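You operate a simulated robot arm through the tools that you are given. There is no shell and no other tool.

The job below is to be done with a simulated robot arm. You get a single attempt, and the scene is never put back.

JOB
Rub-test the silver sample card under the silver weight: sled across and back.
Fine: card in the pocket of the rub board, weight left on the sled; once across and back is enough. Where these are worked on the way, their far stop is far enough and under half their travel is too little: blue sled.

Only the result counts: the job must be done as asked and must still hold three seconds after the hand-in. Knocking over, shifting, dropping, spilling or breaking anything else fails it.

ROBOT AND FRAMES
A 6-joint arm with a two-finger parallel gripper, fixed in place. Base frame: the origin is on the floor under the middle of its stand, x ahead of it, y to its left, z up; the work surface is at about z = 0.82. Readings come in m, rad, newtons and seconds.
With the tool pointing down near the work surface it reaches from about 0.3 to 0.66 m from the base axis. Its first joint turns from -2.007 to 2.007 rad. Payload 3.43 kg.
The tool frame sits at the grasp point between the pads (the TCP): z along the fingers, y along the line on which they close. The tips reach 0.034 m beyond it. Largest opening 0.128 m; finger width 0.024, thickness 0.012; the body of the gripper, 0.048 by 0.13 m, starts 0.096 m behind the TCP.
Orientation is that of the tool frame in the base frame, as a unit quaternion [x, y, z, w]. With the fingers straight down and closing along the base's y, the tool's x points along the base's -x, its y along +y and its z along -z.

CONTROLS
- The arm moves only by the tool arm_command. Its argument "targets" is a list of rows, each a list of 6 numbers: the shift along the tool's x, y, z in mm, then the turn, a rotation vector about the tool's x, y, z in rad. In form: [[x, y, z, ax, ay, az], ...]. A call has 1 to 20 rows; each row shifts and turns the commanded pose from where the row before left it, along the tool's axes as they then stand. "hand" is the finger opening in mm, from 0 to 128, set as the call begins (left out, the last holds). A row lasts 0.2 s, in which the tool goes at most 0.05 m and 0.15 rad; a call with a longer step from one row to the next is refused whole, and so is a gripper value outside its range. Where a pose cannot be reached the arm comes as near as it can. A force on the tool above 40 N (or 10 N above the force at the start of the call, whichever is more), or a blocked arm, ends the call early, and 0.2 s more pass. The fingers move at their own pace (about 0.153 m/s each) and stop on an object; they squeeze with about 25 N. The grip force told is the motor's: it shows also when the fingers shut on nothing. Time passes only in rows, and 0.2 s behind the last, so rows that do not move let the fingers close. It gives the time, the measured TCP pose, the force on the tool (base axes), the opening and the grip force at its end, in the units of the frame above (readings bear some noise), with the torque about the TCP (base axes, N m) and any sound that the robot's microphone picked up.
- Cameras (640 x 400 px; columns grow to the right, rows downward): "scene" is fixed at [0.2267, -0.5087, 1.5735]; the picture's right is [0.89, -0.45, 0.00], its down [-0.25, -0.51, -0.82] and it looks along [0.37, 0.74, -0.57] (base axes); focal length 346 px, centre (320, 200). "wrist" rides on the gripper at [0.076, -0.011, -0.16] in the tool frame; the picture's right is [0.15, 0.99, 0.00], its down [-0.88, 0.13, -0.46] and it looks along [-0.45, 0.07, 0.89] (tool axes); focal length 234 px, centre (320, 200). There is no depth. A picture from a camera that has moved, and an enlarged one, comes with that camera's place and axes in the base frame and with its lens. The place of the scene camera against the robot may be out by one fixed shift of up to 0.025 m in any direction.
- camera(camera): a new picture of that camera. It takes no simulated time.
- raise_lower(by): slides the trunk up (or, below 0, down) by that many m; the arm rides with it, the base frame stays. It gives what a move gives, with no picture.
- inspect(camera, box): a new picture of the part [left, top, right, bottom] of that camera's present view, enlarged. It takes no simulated time.
- hand_in(): hands the job in; it is judged then, once.

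Nothing tells you positions but the pictures and the camera data. Unless the task says otherwise, let go and move clear before handing in.

The tools are called after "Emit:" by a JSON object that holds its "name" and its "arguments". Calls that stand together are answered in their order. arm_command: Moves the arm, as the interface text tells. Its arguments: {"type":"object","properties":{"targets":{"type":"array","items":{"type":"array","items":{"type":"number"}}},"hand":{"type":"number"}},"required":["targets"]} The other tools are called the same way: raise_lower (by) moves the trunk up or down; camera (camera) takes a picture; inspect (camera, box) takes an enlarged picture of a part of a camera's view; hand_in () hands the job in.

At the start:

```text
clock: 0.0
eef_pos: [0.4218, 0.2468, 1.2019]
tcp_rot: [0.0, 1.0, 0.001, 0.0]
force: [-0.4, -0.3, -0.4]
wrist_torque: [0.0, -0.03, -0.01]
grip_width: 0.1283
grip_force: 0.1
trunk travel left (down, up): [-0.875, 0.115]
```

scene: 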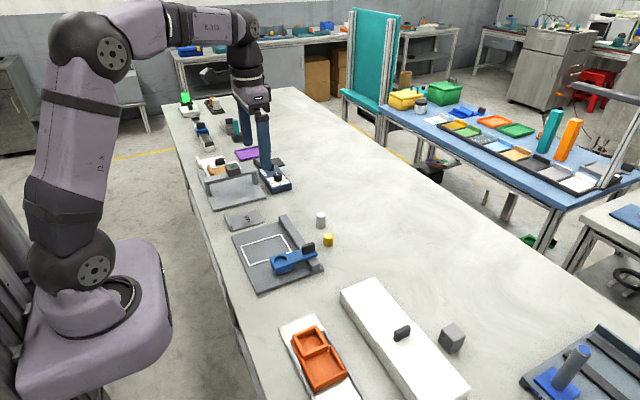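
wrist: 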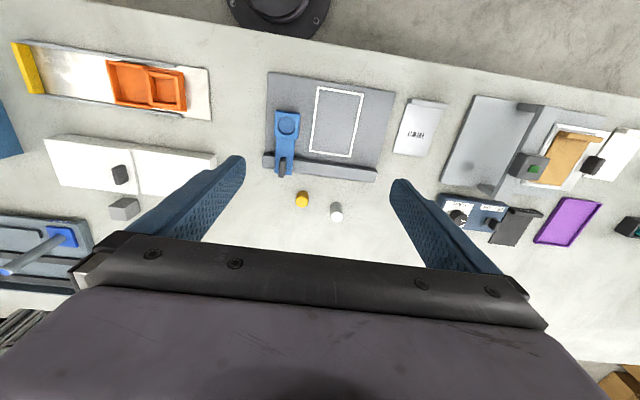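

I see a rub board with a blue sled and a white-outlined pocket, with a silver card, a silver weight and a yellow weight near it. I'll zoom in on that area before moving.

Emit:
{"name": "inspect", "arguments": {"camera": "scene", "box": [200, 180, 360, 300]}}

Emit:
{"name": "inspect", "arguments": {"camera": "wrist", "box": [240, 50, 480, 230]}}

Emit:
{"name": "inspect", "arguments": {"camera": "scene", "box": [160, 80, 320, 200]}}

```text
3.33 times, centred on (280, 240) of scene
camera zoom: at [0.2267, -0.5087, 1.5735], right [0.89, -0.45, 0.0], down [-0.25, -0.51, -0.82], along [0.37, 0.74, -0.57], focal length 1152 px, centre (453, 67)
```

zoom: 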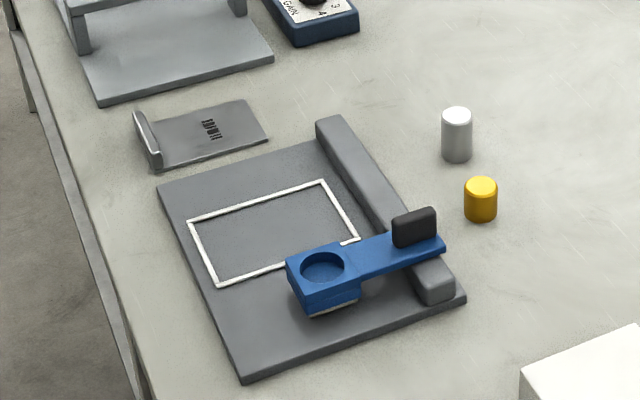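

```text
2.22 times, centred on (360, 140) of wrist
camera zoom: at [0.3454, 0.2359, 1.3608], right [-0.15, 0.99, 0.0], down [0.88, 0.13, 0.46], along [0.45, 0.07, -0.89], focal length 520 px, centre (231, 333)
```

zoom: 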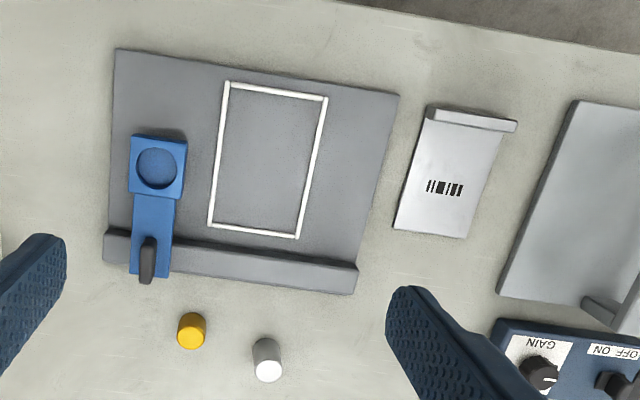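

```text
3.33 times, centred on (240, 140) of scene
camera zoom: at [0.2267, -0.5087, 1.5735], right [0.89, -0.45, 0.0], down [-0.25, -0.51, -0.82], along [0.37, 0.74, -0.57], focal length 1152 px, centre (587, 400)
```

zoom: 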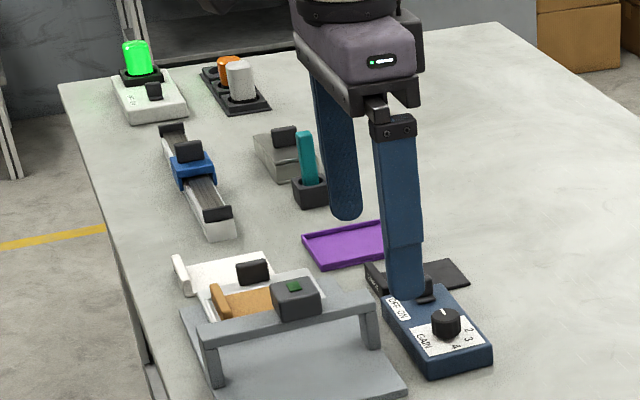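

The silver card has an upright tab at its end nearest the robot, and I put it near (0.41, 0.47). The pocket is near (0.43, 0.28), the sled cup near (0.44, 0.18) and the silver weight near (0.64, 0.32). I'll zoom in further on each of them before moving.

Emit:
{"name": "inspect", "arguments": {"camera": "wrist", "box": [380, 85, 460, 165]}}

Emit:
{"name": "inspect", "arguments": {"camera": "wrist", "box": [260, 65, 400, 185]}}

Emit:
{"name": "inspect", "arguments": {"camera": "scene", "box": [260, 225, 340, 285]}}

Emit:
{"name": "inspect", "arguments": {"camera": "scene", "box": [215, 195, 275, 235]}}

```text
5.00 times, centred on (420, 125) of wrist
camera zoom: at [0.3454, 0.2359, 1.3608], right [-0.15, 0.99, 0.0], down [0.88, 0.13, 0.46], along [0.45, 0.07, -0.89], focal length 1171 px, centre (-180, 575)
```

zoom: 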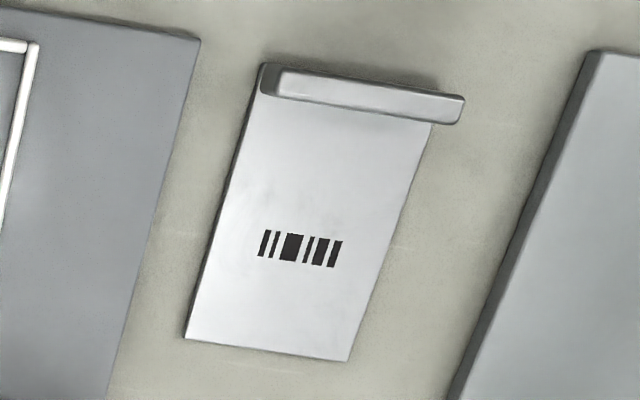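

```text
3.33 times, centred on (330, 125) of wrist
camera zoom: at [0.3454, 0.2359, 1.3608], right [-0.15, 0.99, 0.0], down [0.88, 0.13, 0.46], along [0.45, 0.07, -0.89], focal length 781 px, centre (287, 450)
```

zoom: 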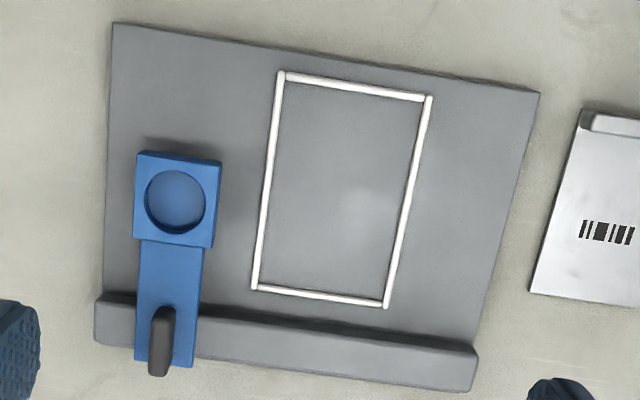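

```text
6.67 times, centred on (300, 255) of scene
camera zoom: at [0.2267, -0.5087, 1.5735], right [0.89, -0.45, 0.0], down [-0.25, -0.51, -0.82], along [0.37, 0.74, -0.57], focal length 2304 px, centre (453, -167)
```

zoom: 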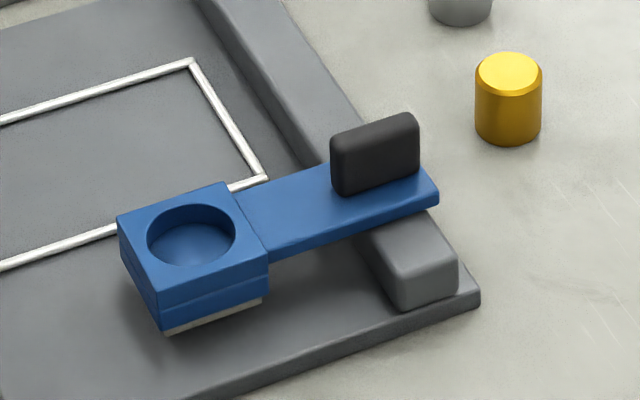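

```text
10.00 times, centred on (245, 215) of scene
camera zoom: at [0.2267, -0.5087, 1.5735], right [0.89, -0.45, 0.0], down [-0.25, -0.51, -0.82], along [0.37, 0.74, -0.57], focal length 3456 px, centre (1070, 50)
```

zoom: 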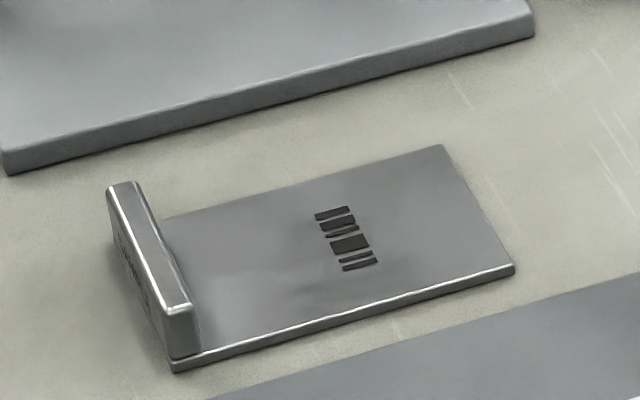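

The pocket rim measures about 0.124 × 0.085 m inside and the card is about 0.118 × 0.079 m, so it fits with around 3 mm to spare on each side. I'll move over the card's tab and turn the gripper 90° so that it closes along x, across the tab.

Emit:
{"name": "arm_command", "arguments": {"targets": [[8, 27.5, 25, 0, 0, 0], [8, 27.5, 25, 0, 0, 0], [8, 27.5, 25, 0, 0, 0], [8, 27.5, 25, 0, 0, 0], [8, 27.5, 25, 0, 0, 0], [8, 27.5, 25, 0, 0, 0], [8, 27.5, 25, 0, 0, 0], [8, 27.5, 25, 0, 0, 0], [0, 0, 0, 0, 0, -0.1428], [0, 0, 0, 0, 0, -0.1428], [0, 0, 0, 0, 0, -0.1428], [0, 0, 0, 0, 0, -0.1428], [0, 0, 0, 0, 0, -0.1428], [0, 0, 0, 0, 0, -0.1428], [0, 0, 0, 0, 0, -0.1428], [0, 0, 0, 0, 0, -0.1428], [0, 0, 0, 0, 0, -0.1428], [0, 0, 0, 0, 0, -0.1428], [0, 0, 0, 0, 0, -0.1428]], "hand": 128}}

Emit:
{"name": "camera", "arguments": {"camera": "wrist"}}

Emit:
{"name": "camera", "arguments": {"camera": "scene"}}

```text
clock: 4.0
eef_pos: [0.3561, 0.4662, 1.0009]
tcp_rot: [0.708, -0.707, 0.001, 0.0]
force: [-0.2, 0.4, 0.6]
wrist_torque: [-0.01, 0.0, 0.0]
grip_width: 0.128
grip_force: 0.0
trunk travel left (down, up): [-0.875, 0.115]
```

```text
taken
camera wrist: at [0.3684, 0.3915, 1.1606], right [-0.99, -0.15, 0.0], down [-0.13, 0.88, 0.46], along [-0.07, 0.45, -0.89], focal length 234 px, centre (320, 200)
```

wrist: 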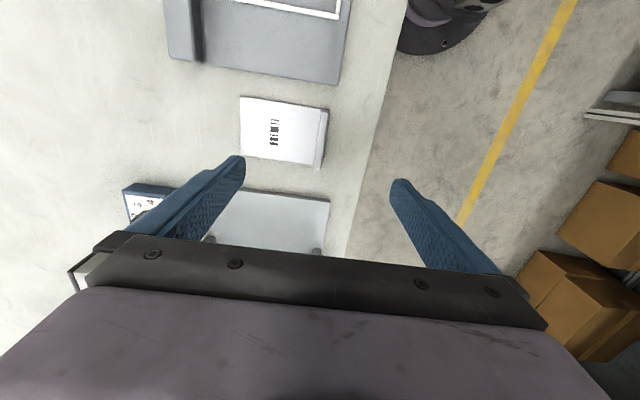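

```text
taken
```

scene: 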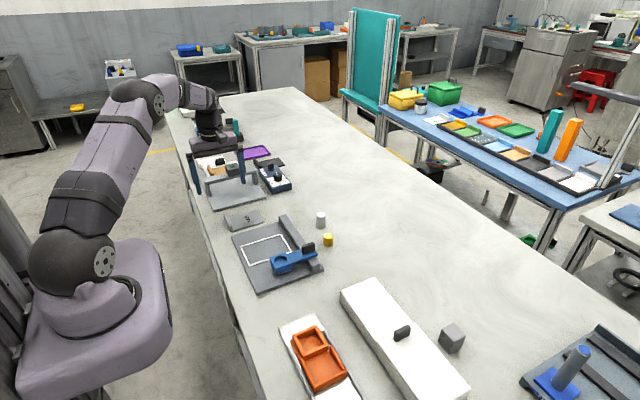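

The gripper is now above the card, and the card shows between the fingers. I'll zoom in to fix the tab's position.

Emit:
{"name": "inspect", "arguments": {"camera": "wrist", "box": [230, 85, 340, 175]}}

Emit:
{"name": "inspect", "arguments": {"camera": "wrist", "box": [160, 0, 360, 120]}}

```text
4.44 times, centred on (285, 130) of wrist
camera zoom: at [0.3684, 0.3915, 1.1606], right [-0.99, -0.15, 0.0], down [-0.13, 0.88, 0.46], along [-0.07, 0.45, -0.89], focal length 1041 px, centre (476, 511)
```

zoom: 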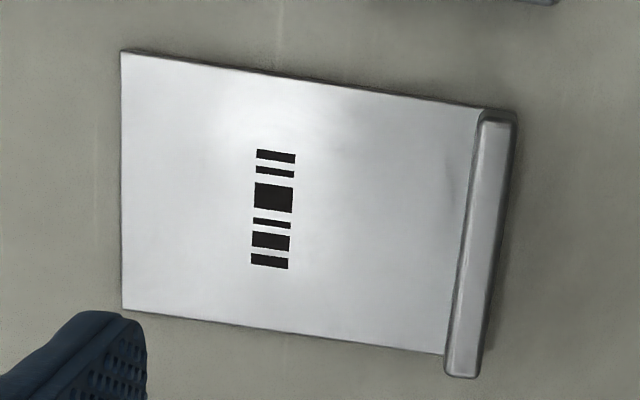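

```text
3.20 times, centred on (260, 60) of wrist
camera zoom: at [0.3684, 0.3915, 1.1606], right [-0.99, -0.15, 0.0], down [-0.13, 0.88, 0.46], along [-0.07, 0.45, -0.89], focal length 749 px, centre (512, 648)
```

zoom: 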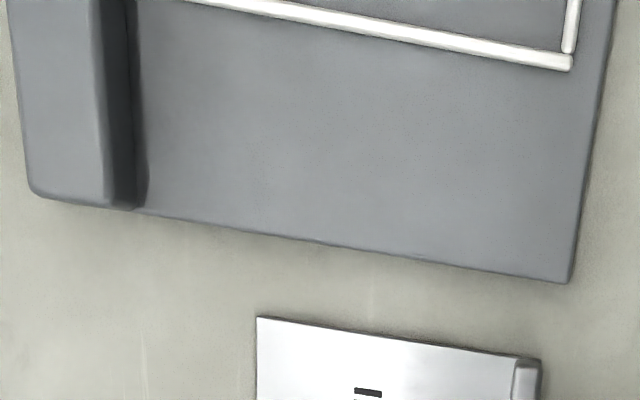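

The tab's centre comes out at about (0.356, 0.466), directly under the TCP, and its top is at about z = 0.842. I'll narrow the fingers and go down most of the way, then check the alignment.

Emit:
{"name": "arm_command", "arguments": {"targets": [[0, 0, 20, 0, 0, 0], [0, 0, 20, 0, 0, 0], [0, 0, 20, 0, 0, 0], [0, 0, 20, 0, 0, 0], [0, 0, 15, 0, 0, 0], [0, 0, 10, 0, 0, 0], [0, 0, 5, 0, 0, 0]], "hand": 44}}

Emit:
{"name": "inspect", "arguments": {"camera": "wrist", "box": [220, 100, 420, 260]}}

Emit:
{"name": "inspect", "arguments": {"camera": "scene", "box": [190, 160, 270, 240]}}

```text
clock: 5.6
eef_pos: [0.3565, 0.4665, 0.8913]
tcp_rot: [0.708, -0.707, 0.0, 0.0]
force: [0.3, 0.0, -0.1]
wrist_torque: [-0.03, -0.02, 0.0]
grip_width: 0.0439
grip_force: 0.0
trunk travel left (down, up): [-0.875, 0.115]
```

```text
2.50 times, centred on (320, 180) of wrist
camera zoom: at [0.3687, 0.3914, 1.0503], right [-0.99, -0.15, 0.0], down [-0.13, 0.88, 0.46], along [-0.07, 0.45, -0.89], focal length 585 px, centre (320, 250)
```

zoom: 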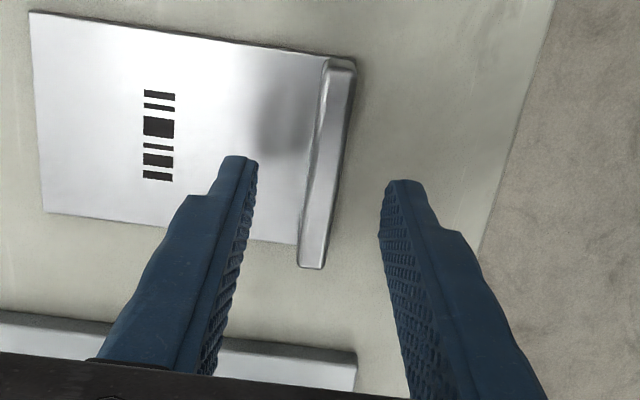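

```text
5.00 times, centred on (230, 200) of scene
camera zoom: at [0.2267, -0.5087, 1.5735], right [0.89, -0.45, 0.0], down [-0.25, -0.51, -0.82], along [0.37, 0.74, -0.57], focal length 1728 px, centre (770, 200)
```

zoom: 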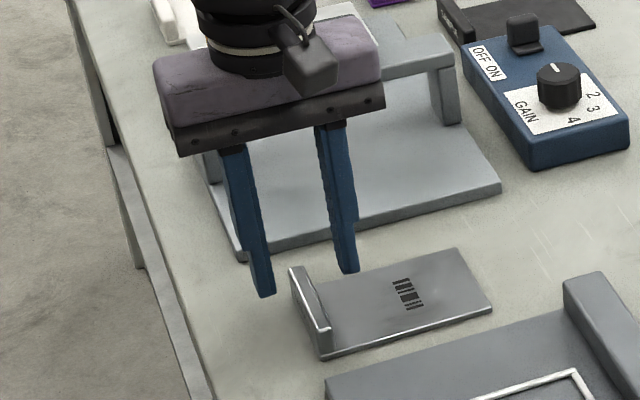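

The tab sits midway between the fingers. I'll go down to grip height and close gently on it.

Emit:
{"name": "arm_command", "arguments": {"targets": [[0, 0, 10, 0, 0, 0], [0, 0, 10, 0, 0, 0], [0, 0, 5, 0, 0, 0], [0, 0, 2.5, 0, 0, 0]], "hand": 44}}

Emit:
{"name": "inspect", "arguments": {"camera": "wrist", "box": [220, 100, 420, 260]}}

Emit:
{"name": "inspect", "arguments": {"camera": "scene", "box": [200, 180, 260, 240]}}

```text
clock: 6.6
eef_pos: [0.3581, 0.4659, 0.8639]
tcp_rot: [-0.707, 0.707, 0.0, 0.0]
force: [0.1, 0.1, -0.4]
wrist_torque: [-0.05, -0.01, -0.03]
grip_width: 0.0439
grip_force: 0.0
trunk travel left (down, up): [-0.875, 0.115]
```

```text
2.50 times, centred on (320, 180) of wrist
camera zoom: at [0.3685, 0.391, 1.0229], right [-0.99, -0.15, 0.0], down [-0.13, 0.88, 0.46], along [-0.07, 0.45, -0.89], focal length 585 px, centre (320, 250)
```

zoom: 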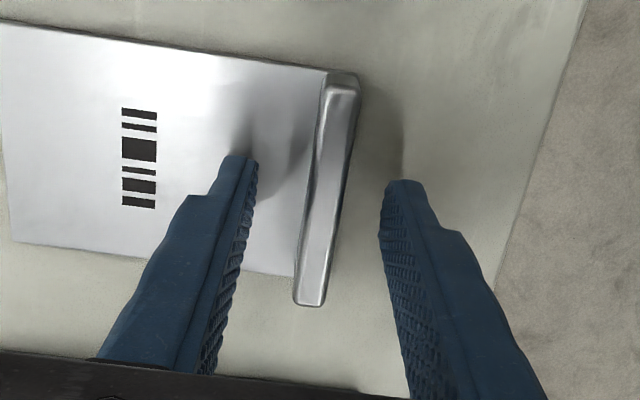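

```text
6.67 times, centred on (230, 210) of scene
camera zoom: at [0.2267, -0.5087, 1.5735], right [0.89, -0.45, 0.0], down [-0.25, -0.51, -0.82], along [0.37, 0.74, -0.57], focal length 2304 px, centre (920, 133)
```

zoom: 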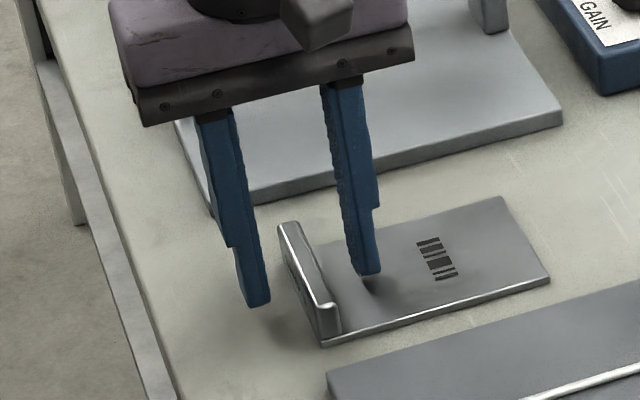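

The tips are just above the card, one on each side of the tab. I'll close on it now.

Emit:
{"name": "arm_command", "arguments": {"targets": [[0, 0, 0, 0, 0, 0], [0, 0, 0, 0, 0, 0], [0, 0, 0, 0, 0, 0], [0, 0, 0, 0, 0, 0]], "hand": 0}}

Emit:
{"name": "inspect", "arguments": {"camera": "wrist", "box": [220, 100, 420, 260]}}

```text
clock: 7.6
eef_pos: [0.3581, 0.4657, 0.8643]
tcp_rot: [-0.707, 0.707, 0.0, 0.0]
force: [-0.4, 0.7, -0.4]
wrist_torque: [0.05, 0.01, 0.04]
grip_width: 0.0117
grip_force: 24.9
trunk travel left (down, up): [-0.875, 0.115]
```

```text
2.50 times, centred on (320, 180) of wrist
camera zoom: at [0.3684, 0.391, 1.0229], right [-0.99, -0.15, 0.0], down [-0.13, 0.88, 0.46], along [-0.07, 0.45, -0.89], focal length 585 px, centre (320, 250)
```

zoom: 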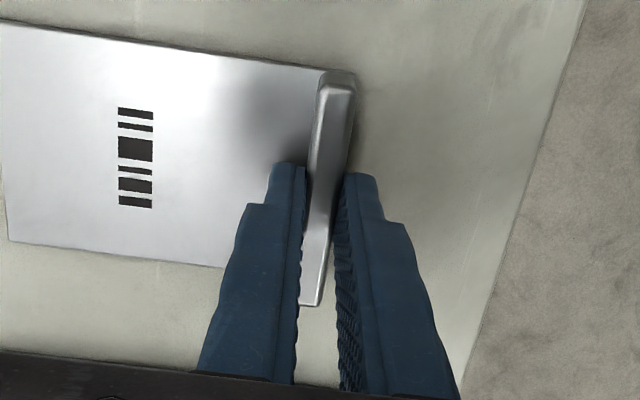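

The tab is held, with the fingers at 11.7 mm. I'll lift it straight up and check it.

Emit:
{"name": "arm_command", "arguments": {"targets": [[0, 0, -5, 0, 0, 0], [0, 0, -15, 0, 0, 0], [0, 0, -20, 0, 0, 0], [0, 0, -20, 0, 0, 0], [0, 0, -20, 0, 0, 0]]}}

Emit:
{"name": "inspect", "arguments": {"camera": "wrist", "box": [200, 80, 440, 260]}}

Emit:
{"name": "inspect", "arguments": {"camera": "scene", "box": [200, 150, 300, 240]}}

```text
clock: 8.8
eef_pos: [0.3561, 0.4654, 0.9449]
tcp_rot: [0.707, -0.707, 0.0, 0.0]
force: [0.3, 0.3, -0.6]
wrist_torque: [0.0, 0.06, 0.0]
grip_width: 0.0113
grip_force: 24.5
trunk travel left (down, up): [-0.875, 0.115]
```

```text
2.22 times, centred on (320, 170) of wrist
camera zoom: at [0.368, 0.3905, 1.1031], right [-0.99, -0.15, 0.0], down [-0.13, 0.88, 0.46], along [-0.07, 0.45, -0.89], focal length 520 px, centre (320, 267)
```

zoom: 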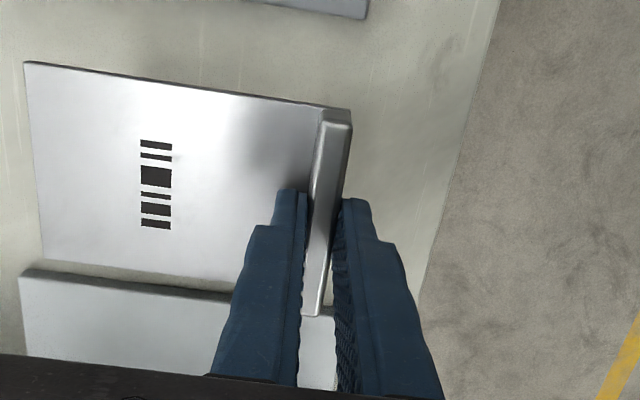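

```text
4.44 times, centred on (250, 195) of scene
camera zoom: at [0.2267, -0.5087, 1.5735], right [0.89, -0.45, 0.0], down [-0.25, -0.51, -0.82], along [0.37, 0.74, -0.57], focal length 1536 px, centre (631, 222)
```

zoom: 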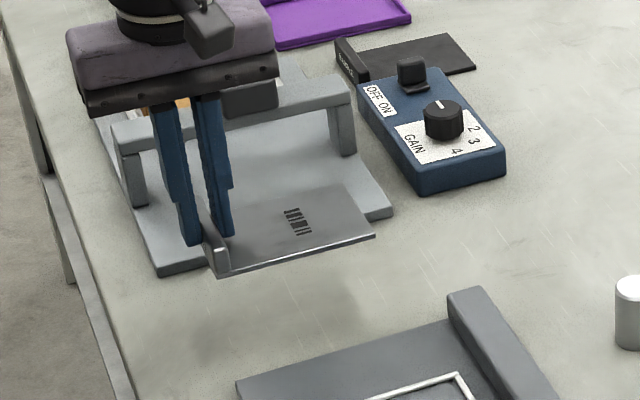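

The card hangs level and the grip is firm. I'll carry it over the pocket at this height.

Emit:
{"name": "arm_command", "arguments": {"targets": [[20, -2, 0, 0, 0, 0], [30, -3, 0, 0, 0, 0], [30, -3, 0, 0, 0, 0], [30, -3, 0, 0, 0, 0], [30, -2, 0, 0, 0, 0], [26, -2, 0, 0, 0, 0], [20, -1, 0, 0, 0, 0], [0, 0, 0, 0, 0, 0]]}}

Emit:
{"name": "camera", "arguments": {"camera": "wrist"}}

Emit:
{"name": "inspect", "arguments": {"camera": "scene", "box": [210, 190, 330, 290]}}

```text
clock: 10.6
eef_pos: [0.3732, 0.2792, 0.944]
tcp_rot: [0.707, -0.707, 0.001, 0.0]
force: [0.3, -0.3, -2.0]
wrist_torque: [0.04, 0.07, -0.01]
grip_width: 0.0113
grip_force: 24.9
trunk travel left (down, up): [-0.875, 0.115]
```

```text
taken
camera wrist: at [0.3844, 0.2046, 1.1033], right [-0.99, -0.15, 0.0], down [-0.13, 0.88, 0.46], along [-0.07, 0.45, -0.89], focal length 234 px, centre (320, 200)
```

wrist: 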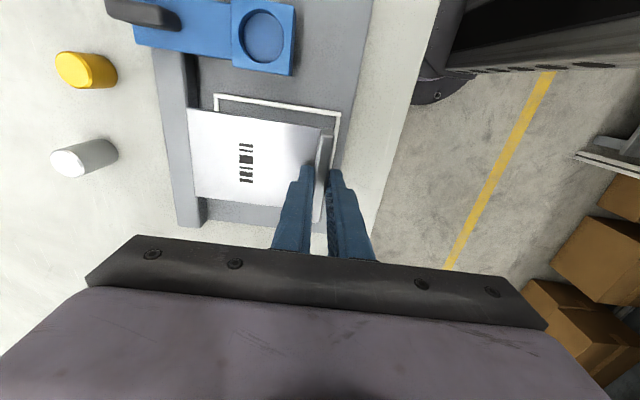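

```text
4.00 times, centred on (270, 240) of scene
camera zoom: at [0.2267, -0.5087, 1.5735], right [0.89, -0.45, 0.0], down [-0.25, -0.51, -0.82], along [0.37, 0.74, -0.57], focal length 1382 px, centre (520, 40)
```

zoom: 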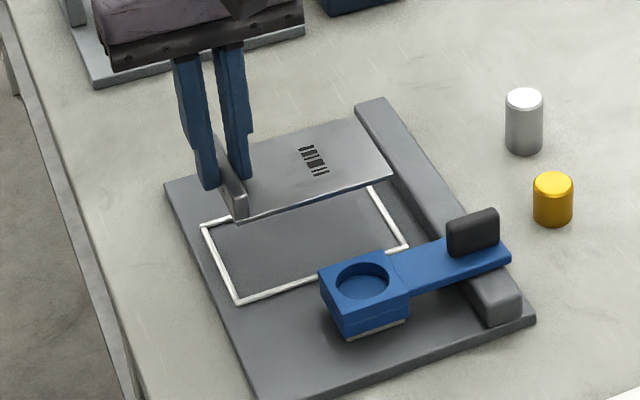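

The card is above the pocket. Before lowering it, I'll zoom in to compare its corners with the pocket rim.

Emit:
{"name": "inspect", "arguments": {"camera": "wrist", "box": [170, 80, 360, 230]}}

Emit:
{"name": "inspect", "arguments": {"camera": "scene", "box": [230, 215, 310, 275]}}

```text
2.67 times, centred on (265, 155) of wrist
camera zoom: at [0.3844, 0.2046, 1.1033], right [-0.99, -0.15, 0.0], down [-0.13, 0.88, 0.46], along [-0.07, 0.45, -0.89], focal length 624 px, centre (467, 320)
```

zoom: 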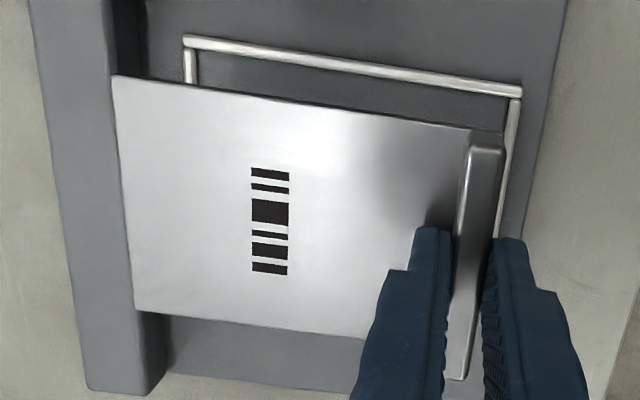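

```text
6.67 times, centred on (270, 245) of scene
camera zoom: at [0.2267, -0.5087, 1.5735], right [0.89, -0.45, 0.0], down [-0.25, -0.51, -0.82], along [0.37, 0.74, -0.57], focal length 2304 px, centre (653, -100)
```

zoom: 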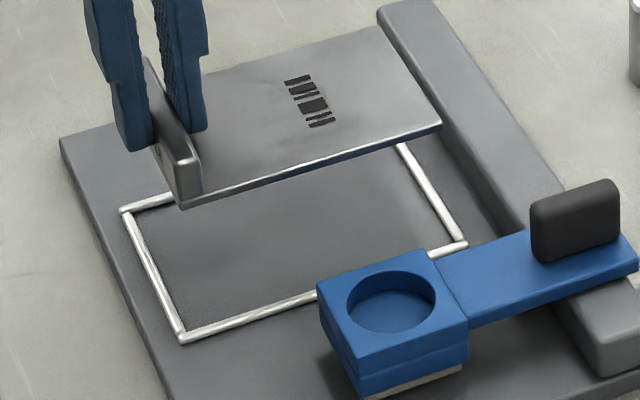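

From this view the card is centred over the pocket to within about 1–2 mm. I'll lower it to about 25 mm above the board and check again.

Emit:
{"name": "arm_command", "arguments": {"targets": [[0, 0, 15, 0, 0, 0], [0, 0, 15, 0, 0, 0], [0, 0, 10, 0, 0, 0], [0, 0, 5, 0, 0, 0]]}}

Emit:
{"name": "inspect", "arguments": {"camera": "wrist", "box": [140, 50, 380, 230]}}

Emit:
{"name": "inspect", "arguments": {"camera": "scene", "box": [230, 215, 310, 275]}}

```text
clock: 11.6
eef_pos: [0.3723, 0.2798, 0.8991]
tcp_rot: [-0.707, 0.707, 0.0, 0.0]
force: [-0.8, 0.5, -1.6]
wrist_torque: [0.02, 0.07, 0.01]
grip_width: 0.0115
grip_force: 24.7
trunk travel left (down, up): [-0.875, 0.115]
```

```text
2.22 times, centred on (260, 140) of wrist
camera zoom: at [0.3844, 0.2048, 1.058], right [-0.99, -0.15, 0.0], down [-0.13, 0.88, 0.46], along [-0.07, 0.45, -0.89], focal length 520 px, centre (453, 333)
```

zoom: 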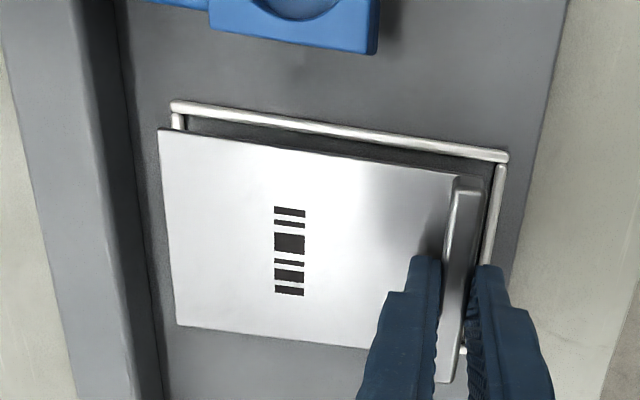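

```text
6.67 times, centred on (270, 245) of scene
camera zoom: at [0.2267, -0.5087, 1.5735], right [0.89, -0.45, 0.0], down [-0.25, -0.51, -0.82], along [0.37, 0.74, -0.57], focal length 2304 px, centre (653, -100)
```

zoom: 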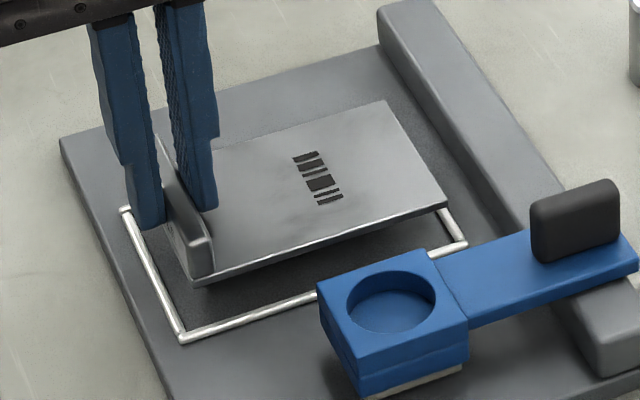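

The y alignment is good, but in x the card sits 1–2 mm too far out. I'll correct that and lower it to just above the rim.

Emit:
{"name": "arm_command", "arguments": {"targets": [[0, 1.5, 0, 0, 0, 0], [0, 0, 7, 0, 0, 0], [0, 0, 7, 0, 0, 0], [0, 0, 0, 0, 0, 0]]}}

Emit:
{"name": "inspect", "arguments": {"camera": "wrist", "box": [140, 50, 380, 230]}}

Emit:
{"name": "inspect", "arguments": {"camera": "scene", "box": [230, 215, 310, 275]}}

```text
clock: 12.6
eef_pos: [0.3718, 0.2784, 0.8841]
tcp_rot: [-0.707, 0.708, 0.0, 0.0]
force: [0.3, 0.0, -1.7]
wrist_torque: [0.01, 0.05, -0.02]
grip_width: 0.0114
grip_force: 24.9
trunk travel left (down, up): [-0.875, 0.115]
```

```text
2.22 times, centred on (260, 140) of wrist
camera zoom: at [0.383, 0.2054, 1.0441], right [-0.99, -0.15, 0.0], down [-0.13, 0.88, 0.46], along [-0.07, 0.45, -0.89], focal length 520 px, centre (453, 333)
```

zoom: 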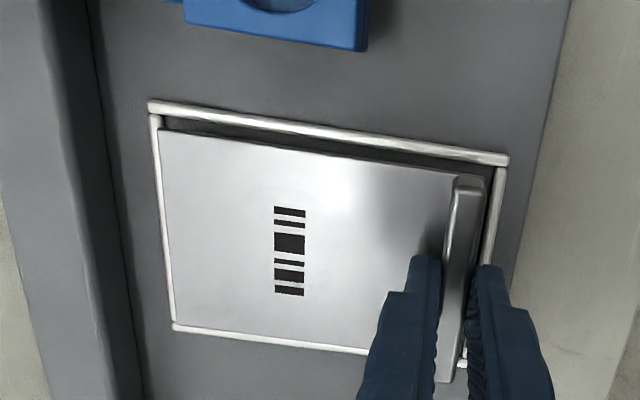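

```text
6.67 times, centred on (270, 245) of scene
camera zoom: at [0.2267, -0.5087, 1.5735], right [0.89, -0.45, 0.0], down [-0.25, -0.51, -0.82], along [0.37, 0.74, -0.57], focal length 2304 px, centre (653, -100)
```

zoom: 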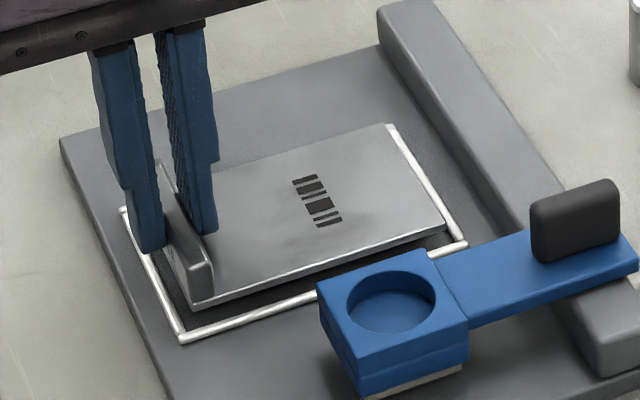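

The wrist view shows roughly even margins all round the rim. I'll zoom the scene camera in further to check that the card is level and inside the rim before lowering it the last bit.

Emit:
{"name": "inspect", "arguments": {"camera": "scene", "box": [242, 228, 292, 262]}}

Emit:
{"name": "inspect", "arguments": {"camera": "wrist", "box": [200, 85, 330, 185]}}

```text
11.76 times, centred on (267, 245) of scene
camera zoom: at [0.2267, -0.5087, 1.5735], right [0.89, -0.45, 0.0], down [-0.25, -0.51, -0.82], along [0.37, 0.74, -0.57], focal length 4066 px, centre (944, -329)
```

zoom: 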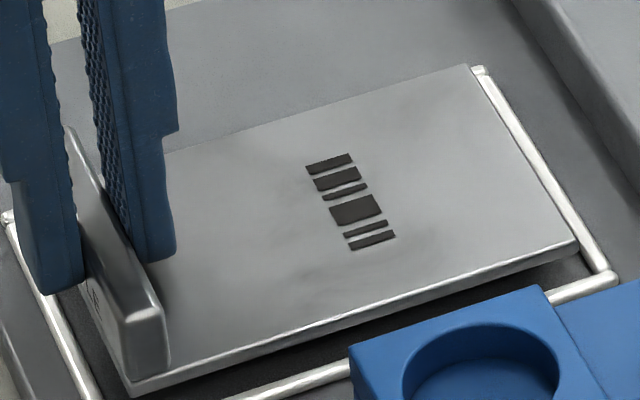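

```text
4.00 times, centred on (265, 135) of wrist
camera zoom: at [0.383, 0.2054, 1.0441], right [-0.99, -0.15, 0.0], down [-0.13, 0.88, 0.46], along [-0.07, 0.45, -0.89], focal length 937 px, centre (540, 460)
```

zoom: 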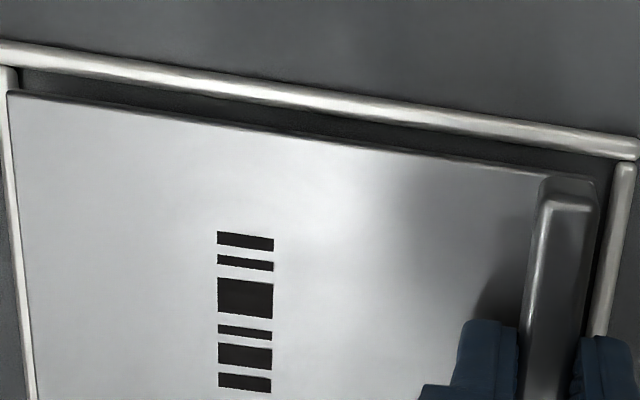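

The card is level and inside the rim on all sides. I'll lower it in small steps until it touches.

Emit:
{"name": "arm_command", "arguments": {"targets": [[0, 0, 2, 0, 0, 0], [0, 0, 2, 0, 0, 0], [0, 0, 1, 0, 0, 0], [0, 0, 0, 0, 0, 0]]}}

Emit:
{"name": "inspect", "arguments": {"camera": "scene", "box": [242, 228, 292, 262]}}

Emit:
{"name": "inspect", "arguments": {"camera": "wrist", "box": [180, 75, 340, 195]}}

```text
clock: 13.6
eef_pos: [0.3707, 0.2807, 0.8796]
tcp_rot: [0.707, -0.707, 0.0, 0.0]
force: [0.2, 0.2, -1.3]
wrist_torque: [0.01, 0.07, -0.04]
grip_width: 0.0114
grip_force: 24.7
trunk travel left (down, up): [-0.875, 0.115]
```

```text
11.76 times, centred on (267, 245) of scene
camera zoom: at [0.2267, -0.5087, 1.5735], right [0.89, -0.45, 0.0], down [-0.25, -0.51, -0.82], along [0.37, 0.74, -0.57], focal length 4066 px, centre (944, -329)
```

zoom: 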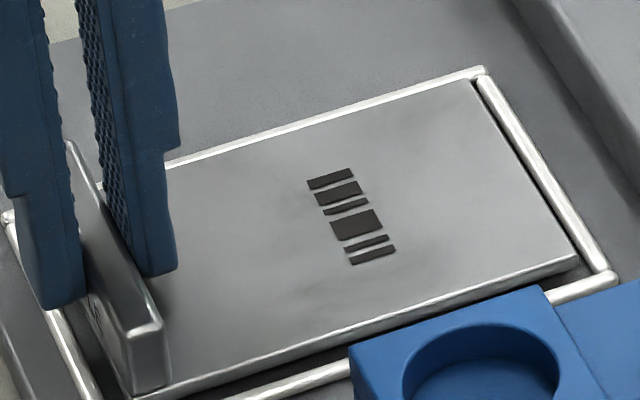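

```text
3.33 times, centred on (260, 135) of wrist
camera zoom: at [0.3829, 0.2056, 1.039], right [-0.99, -0.15, 0.0], down [-0.13, 0.88, 0.46], along [-0.07, 0.45, -0.89], focal length 781 px, centre (520, 417)
```

zoom: 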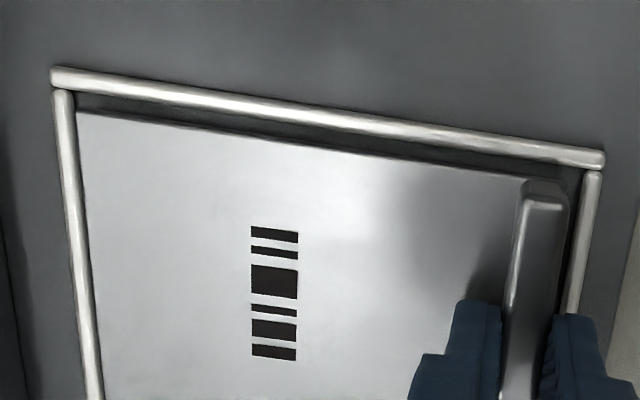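

Still centred and no contact yet. I'll keep going down in 1 mm steps.

Emit:
{"name": "arm_command", "arguments": {"targets": [[0, 0, 1, 0, 0, 0], [0, 0, 1, 0, 0, 0], [0, 0, 0, 0, 0, 0]]}}

Emit:
{"name": "inspect", "arguments": {"camera": "scene", "box": [242, 228, 292, 262]}}

```text
clock: 14.4
eef_pos: [0.372, 0.2808, 0.8785]
tcp_rot: [0.707, -0.707, 0.0, 0.0]
force: [-0.3, -0.1, -1.5]
wrist_torque: [-0.01, 0.1, 0.02]
grip_width: 0.0113
grip_force: 25.1
trunk travel left (down, up): [-0.875, 0.115]
```

```text
11.76 times, centred on (267, 245) of scene
camera zoom: at [0.2267, -0.5087, 1.5735], right [0.89, -0.45, 0.0], down [-0.25, -0.51, -0.82], along [0.37, 0.74, -0.57], focal length 4066 px, centre (944, -329)
```

zoom: 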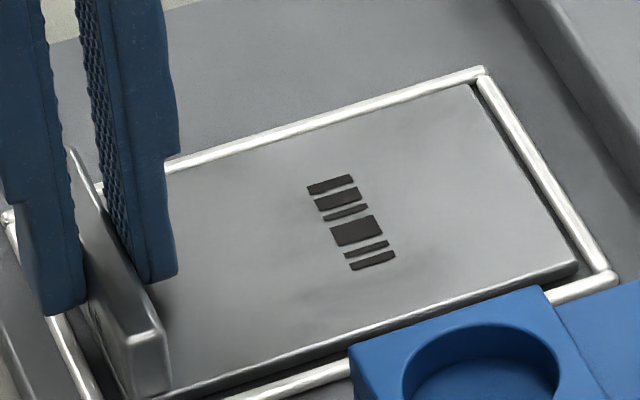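

Emit:
{"name": "arm_command", "arguments": {"targets": [[0, 0, 1, 0, 0, 0], [0, 0, 1, 0, 0, 0], [0, 0, 0, 0, 0, 0]]}}

Emit:
{"name": "inspect", "arguments": {"camera": "scene", "box": [242, 228, 292, 262]}}

```text
clock: 15.2
eef_pos: [0.3716, 0.2808, 0.8767]
tcp_rot: [0.708, -0.707, 0.0, 0.001]
force: [0.5, 0.7, -1.2]
wrist_torque: [0.01, 0.04, -0.01]
grip_width: 0.0117
grip_force: 24.7
trunk travel left (down, up): [-0.875, 0.115]
```

```text
11.76 times, centred on (267, 245) of scene
camera zoom: at [0.2267, -0.5087, 1.5735], right [0.89, -0.45, 0.0], down [-0.25, -0.51, -0.82], along [0.37, 0.74, -0.57], focal length 4066 px, centre (944, -329)
```

zoom: 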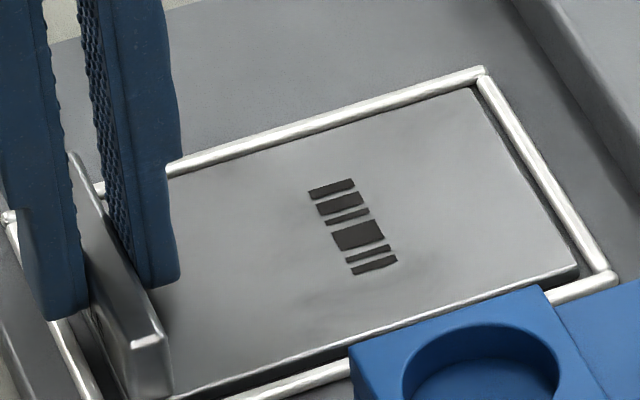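

Emit:
{"name": "arm_command", "arguments": {"targets": [[0, 0, 1, 0, 0, 0], [0, 0, 0, 0, 0, 0]]}}

Emit:
{"name": "inspect", "arguments": {"camera": "scene", "box": [242, 228, 292, 262]}}

```text
clock: 15.8
eef_pos: [0.3721, 0.2803, 0.8753]
tcp_rot: [-0.707, 0.707, 0.0, 0.001]
force: [-1.2, -0.5, 8.0]
wrist_torque: [-0.24, 0.05, 0.0]
grip_width: 0.0115
grip_force: 25.5
trunk travel left (down, up): [-0.875, 0.115]
```

```text
11.76 times, centred on (267, 245) of scene
camera zoom: at [0.2267, -0.5087, 1.5735], right [0.89, -0.45, 0.0], down [-0.25, -0.51, -0.82], along [0.37, 0.74, -0.57], focal length 4066 px, centre (944, -329)
```

zoom: 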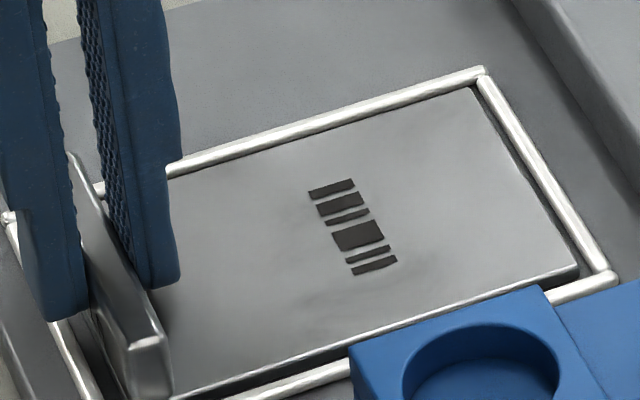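

The 8 N push means the card is resting on the board. I'll let go and lift clear.

Emit:
{"name": "arm_command", "arguments": {"targets": [[0, 0, 0, 0, 0, 0], [0, 0, 0, 0, 0, 0], [0, 0, 0, 0, 0, 0]], "hand": 36}}

Emit:
{"name": "arm_command", "arguments": {"targets": [[0, 0, -10, 0, 0, 0], [0, 0, -20, 0, 0, 0], [0, 0, -30, 0, 0, 0], [0, 0, -40, 0, 0, 0], [0, 0, -40, 0, 0, 0]]}}

Emit:
{"name": "inspect", "arguments": {"camera": "scene", "box": [230, 215, 310, 275]}}

Emit:
{"name": "camera", "arguments": {"camera": "wrist"}}

```text
clock: 16.6
eef_pos: [0.3722, 0.2803, 0.8755]
tcp_rot: [-0.707, 0.707, 0.0, 0.0]
force: [-0.3, -0.4, 0.0]
wrist_torque: [0.0, -0.01, 0.03]
grip_width: 0.0358
grip_force: 0.0
trunk travel left (down, up): [-0.875, 0.115]
```

```text
clock: 17.8
eef_pos: [0.3712, 0.2796, 1.016]
tcp_rot: [-0.707, 0.707, 0.0, 0.0]
force: [0.3, -0.3, 0.5]
wrist_torque: [0.0, 0.01, -0.02]
grip_width: 0.0358
grip_force: 0.0
trunk travel left (down, up): [-0.875, 0.115]
```

```text
6.67 times, centred on (270, 245) of scene
camera zoom: at [0.2267, -0.5087, 1.5735], right [0.89, -0.45, 0.0], down [-0.25, -0.51, -0.82], along [0.37, 0.74, -0.57], focal length 2304 px, centre (653, -100)
```

zoom: 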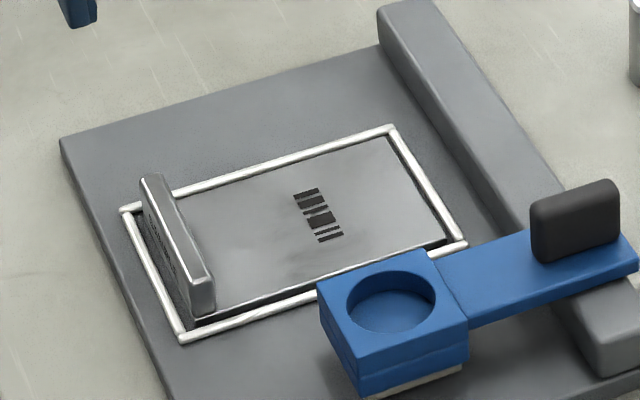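

```text
taken
camera wrist: at [0.382, 0.205, 1.1746], right [-0.99, -0.15, 0.0], down [-0.13, 0.88, 0.46], along [-0.07, 0.45, -0.89], focal length 234 px, centre (320, 200)
```

wrist: 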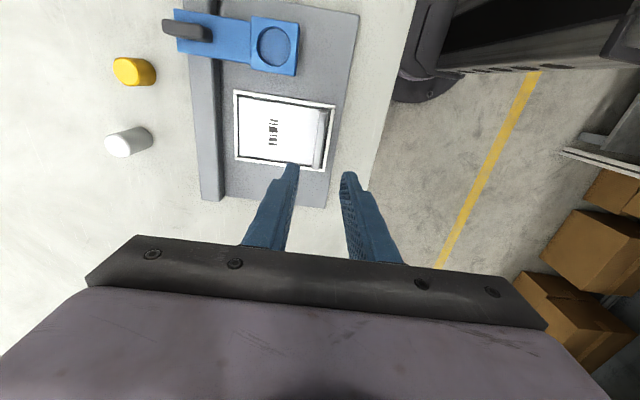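

The card is lying flat in the pocket. Next I'll turn the gripper back so it closes along y and move out toward the silver weight near (0.64, 0.32), checking how far the arm reaches with the tool vertical.

Emit:
{"name": "arm_command", "arguments": {"targets": [[0, 0, 0, 0, 0, 0.1428], [0, 0, 0, 0, 0, 0.1428], [0, 0, 0, 0, 0, 0.1428], [0, 0, 0, 0, 0, 0.1428], [0, 0, 0, 0, 0, 0.1428], [0, 0, 0, 0, 0, 0.1428], [0, 0, 0, 0, 0, 0.1428], [0, 0, 0, 0, 0, 0.1428], [0, 0, 0, 0, 0, 0.1428], [0, 0, 0, 0, 0, 0.1428], [0, 0, 0, 0, 0, 0.1428], [-30, 5, 0, 0, 0, 0], [-30, 5, 0, 0, 0, 0], [-30, 5, 0, 0, 0, 0], [-30, 5, 0, 0, 0, 0], [-30, 5, 0, 0, 0, 0], [-30, 5, 0, 0, 0, 0]], "hand": 80}}

Emit:
{"name": "camera", "arguments": {"camera": "wrist"}}

Emit:
{"name": "camera", "arguments": {"camera": "scene"}}

```text
clock: 21.4
eef_pos: [0.5521, 0.3085, 1.0144]
tcp_rot: [0.0, 1.0, 0.0, -0.001]
force: [0.7, 0.3, 0.1]
wrist_torque: [0.01, 0.01, 0.02]
grip_width: 0.08
grip_force: 0.1
trunk travel left (down, up): [-0.875, 0.115]
```

```text
taken
camera wrist: at [0.4767, 0.299, 1.1733], right [-0.15, 0.99, 0.0], down [0.88, 0.13, 0.45], along [0.45, 0.07, -0.89], focal length 234 px, centre (320, 200)
```

wrist: 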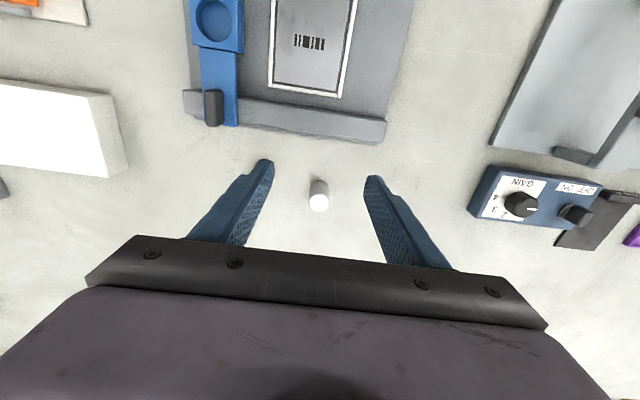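

```text
taken
```

scene: 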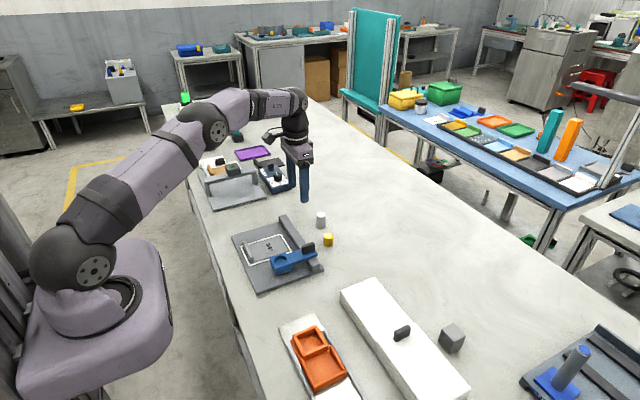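

The arm reached this point without trouble and the silver weight is in view between the fingers. I'll zoom in to place it precisely.

Emit:
{"name": "inspect", "arguments": {"camera": "wrist", "box": [270, 150, 370, 230]}}

Emit:
{"name": "inspect", "arguments": {"camera": "wrist", "box": [170, 0, 270, 140]}}

Emit:
{"name": "inspect", "arguments": {"camera": "scene", "box": [295, 195, 355, 255]}}

```text
5.00 times, centred on (320, 190) of wrist
camera zoom: at [0.4767, 0.299, 1.1733], right [-0.15, 0.99, 0.0], down [0.88, 0.13, 0.45], along [0.45, 0.07, -0.89], focal length 1171 px, centre (320, 250)
```

zoom: 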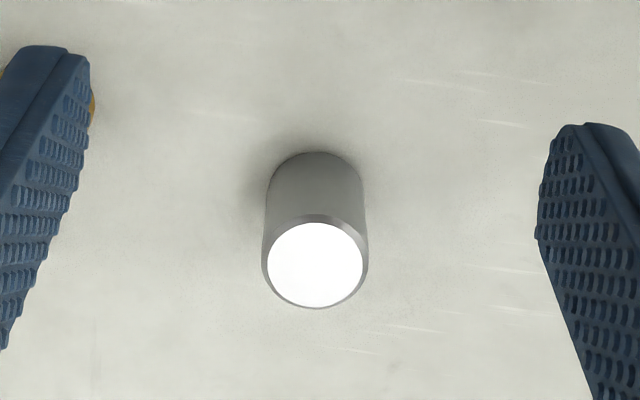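

```text
2.86 times, centred on (220, 70) of wrist
camera zoom: at [0.4767, 0.299, 1.1733], right [-0.15, 0.99, 0.0], down [0.88, 0.13, 0.45], along [0.45, 0.07, -0.89], focal length 669 px, centre (606, 571)
```

zoom: 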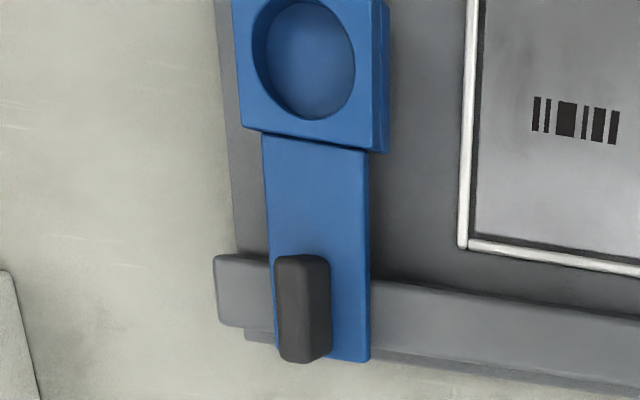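

```text
6.67 times, centred on (325, 225) of scene
camera zoom: at [0.2267, -0.5087, 1.5735], right [0.89, -0.45, 0.0], down [-0.25, -0.51, -0.82], along [0.37, 0.74, -0.57], focal length 2304 px, centre (287, 33)
```

zoom: 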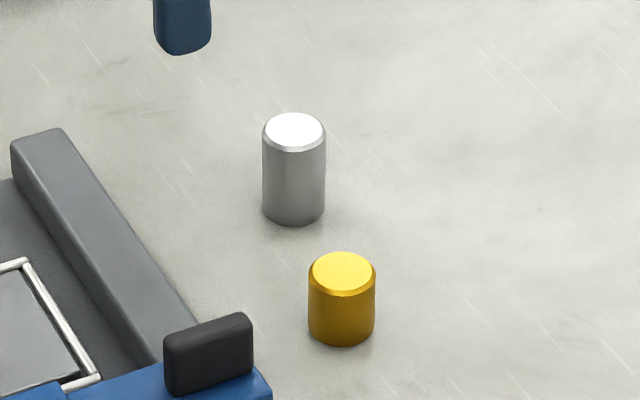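

The weight's centre is at about (0.637, 0.320), 31 mm across and 48 mm tall, which is beyond the vertical reach. I'll tilt the tool 0.4 rad outward about its closing axis and hover above the weight.

Emit:
{"name": "arm_command", "arguments": {"targets": [[0, 0, 0, 0, -0.1, 0], [0, 0, 0, 0, -0.1, 0], [0, 0, 0, 0, -0.1, 0], [0, 0, 0, 0, -0.1, 0], [-11.4, 2.4, 22.5, 0, 0, 0], [-11.4, 2.4, 22.5, 0, 0, 0], [-11.4, 2.4, 22.5, 0, 0, 0], [-11.4, 2.4, 22.5, 0, 0, 0], [0, 0, 0, 0, 0, 0]], "hand": 70}}

Emit:
{"name": "camera", "arguments": {"camera": "wrist"}}

Emit:
{"name": "inspect", "arguments": {"camera": "scene", "box": [240, 120, 400, 260]}}

```text
clock: 23.4
eef_pos: [0.6299, 0.3188, 0.9516]
tcp_rot: [0.0, 0.98, 0.0, 0.199]
force: [-0.8, 1.0, -0.1]
wrist_torque: [-0.03, -0.01, -0.01]
grip_width: 0.0701
grip_force: 0.0
trunk travel left (down, up): [-0.875, 0.115]
```

```text
taken
camera wrist: at [0.497, 0.3092, 1.0674], right [-0.13, 0.99, -0.06], down [0.63, 0.13, 0.76], along [0.76, 0.07, -0.64], focal length 234 px, centre (320, 200)
```

wrist: 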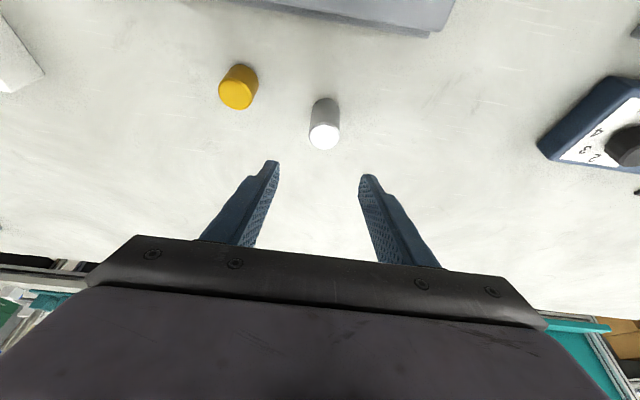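

```text
2.86 times, centred on (320, 190) of scene
camera zoom: at [0.2267, -0.5087, 1.5735], right [0.89, -0.45, 0.0], down [-0.25, -0.51, -0.82], along [0.37, 0.74, -0.57], focal length 988 px, centre (320, 229)
```

zoom: 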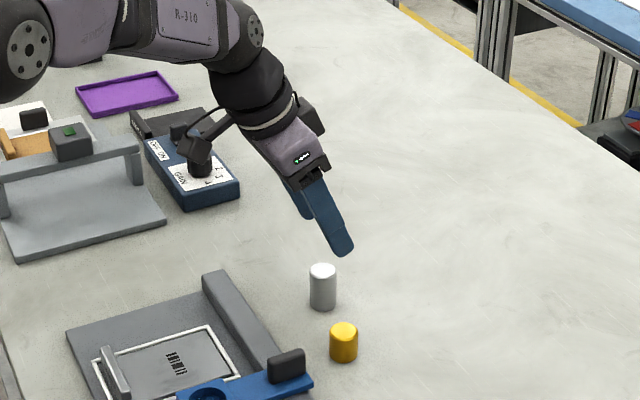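

The arm holds the tilted pose above the weight. I'll check the sideways alignment between the fingers.

Emit:
{"name": "inspect", "arguments": {"camera": "wrist", "box": [240, 80, 400, 200]}}

```text
3.33 times, centred on (320, 140) of wrist
camera zoom: at [0.497, 0.3092, 1.0674], right [-0.13, 0.99, -0.06], down [0.63, 0.13, 0.76], along [0.76, 0.07, -0.64], focal length 781 px, centre (320, 400)
```

zoom: 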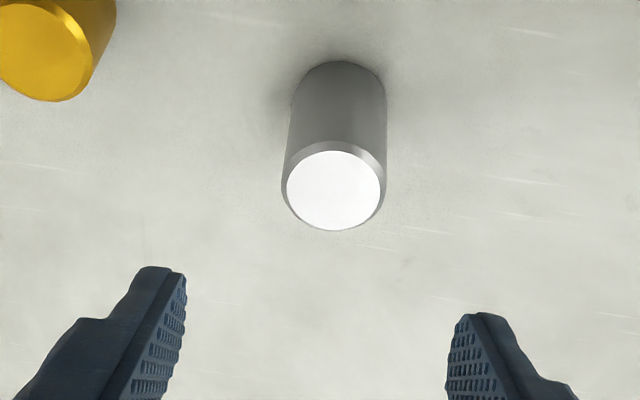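

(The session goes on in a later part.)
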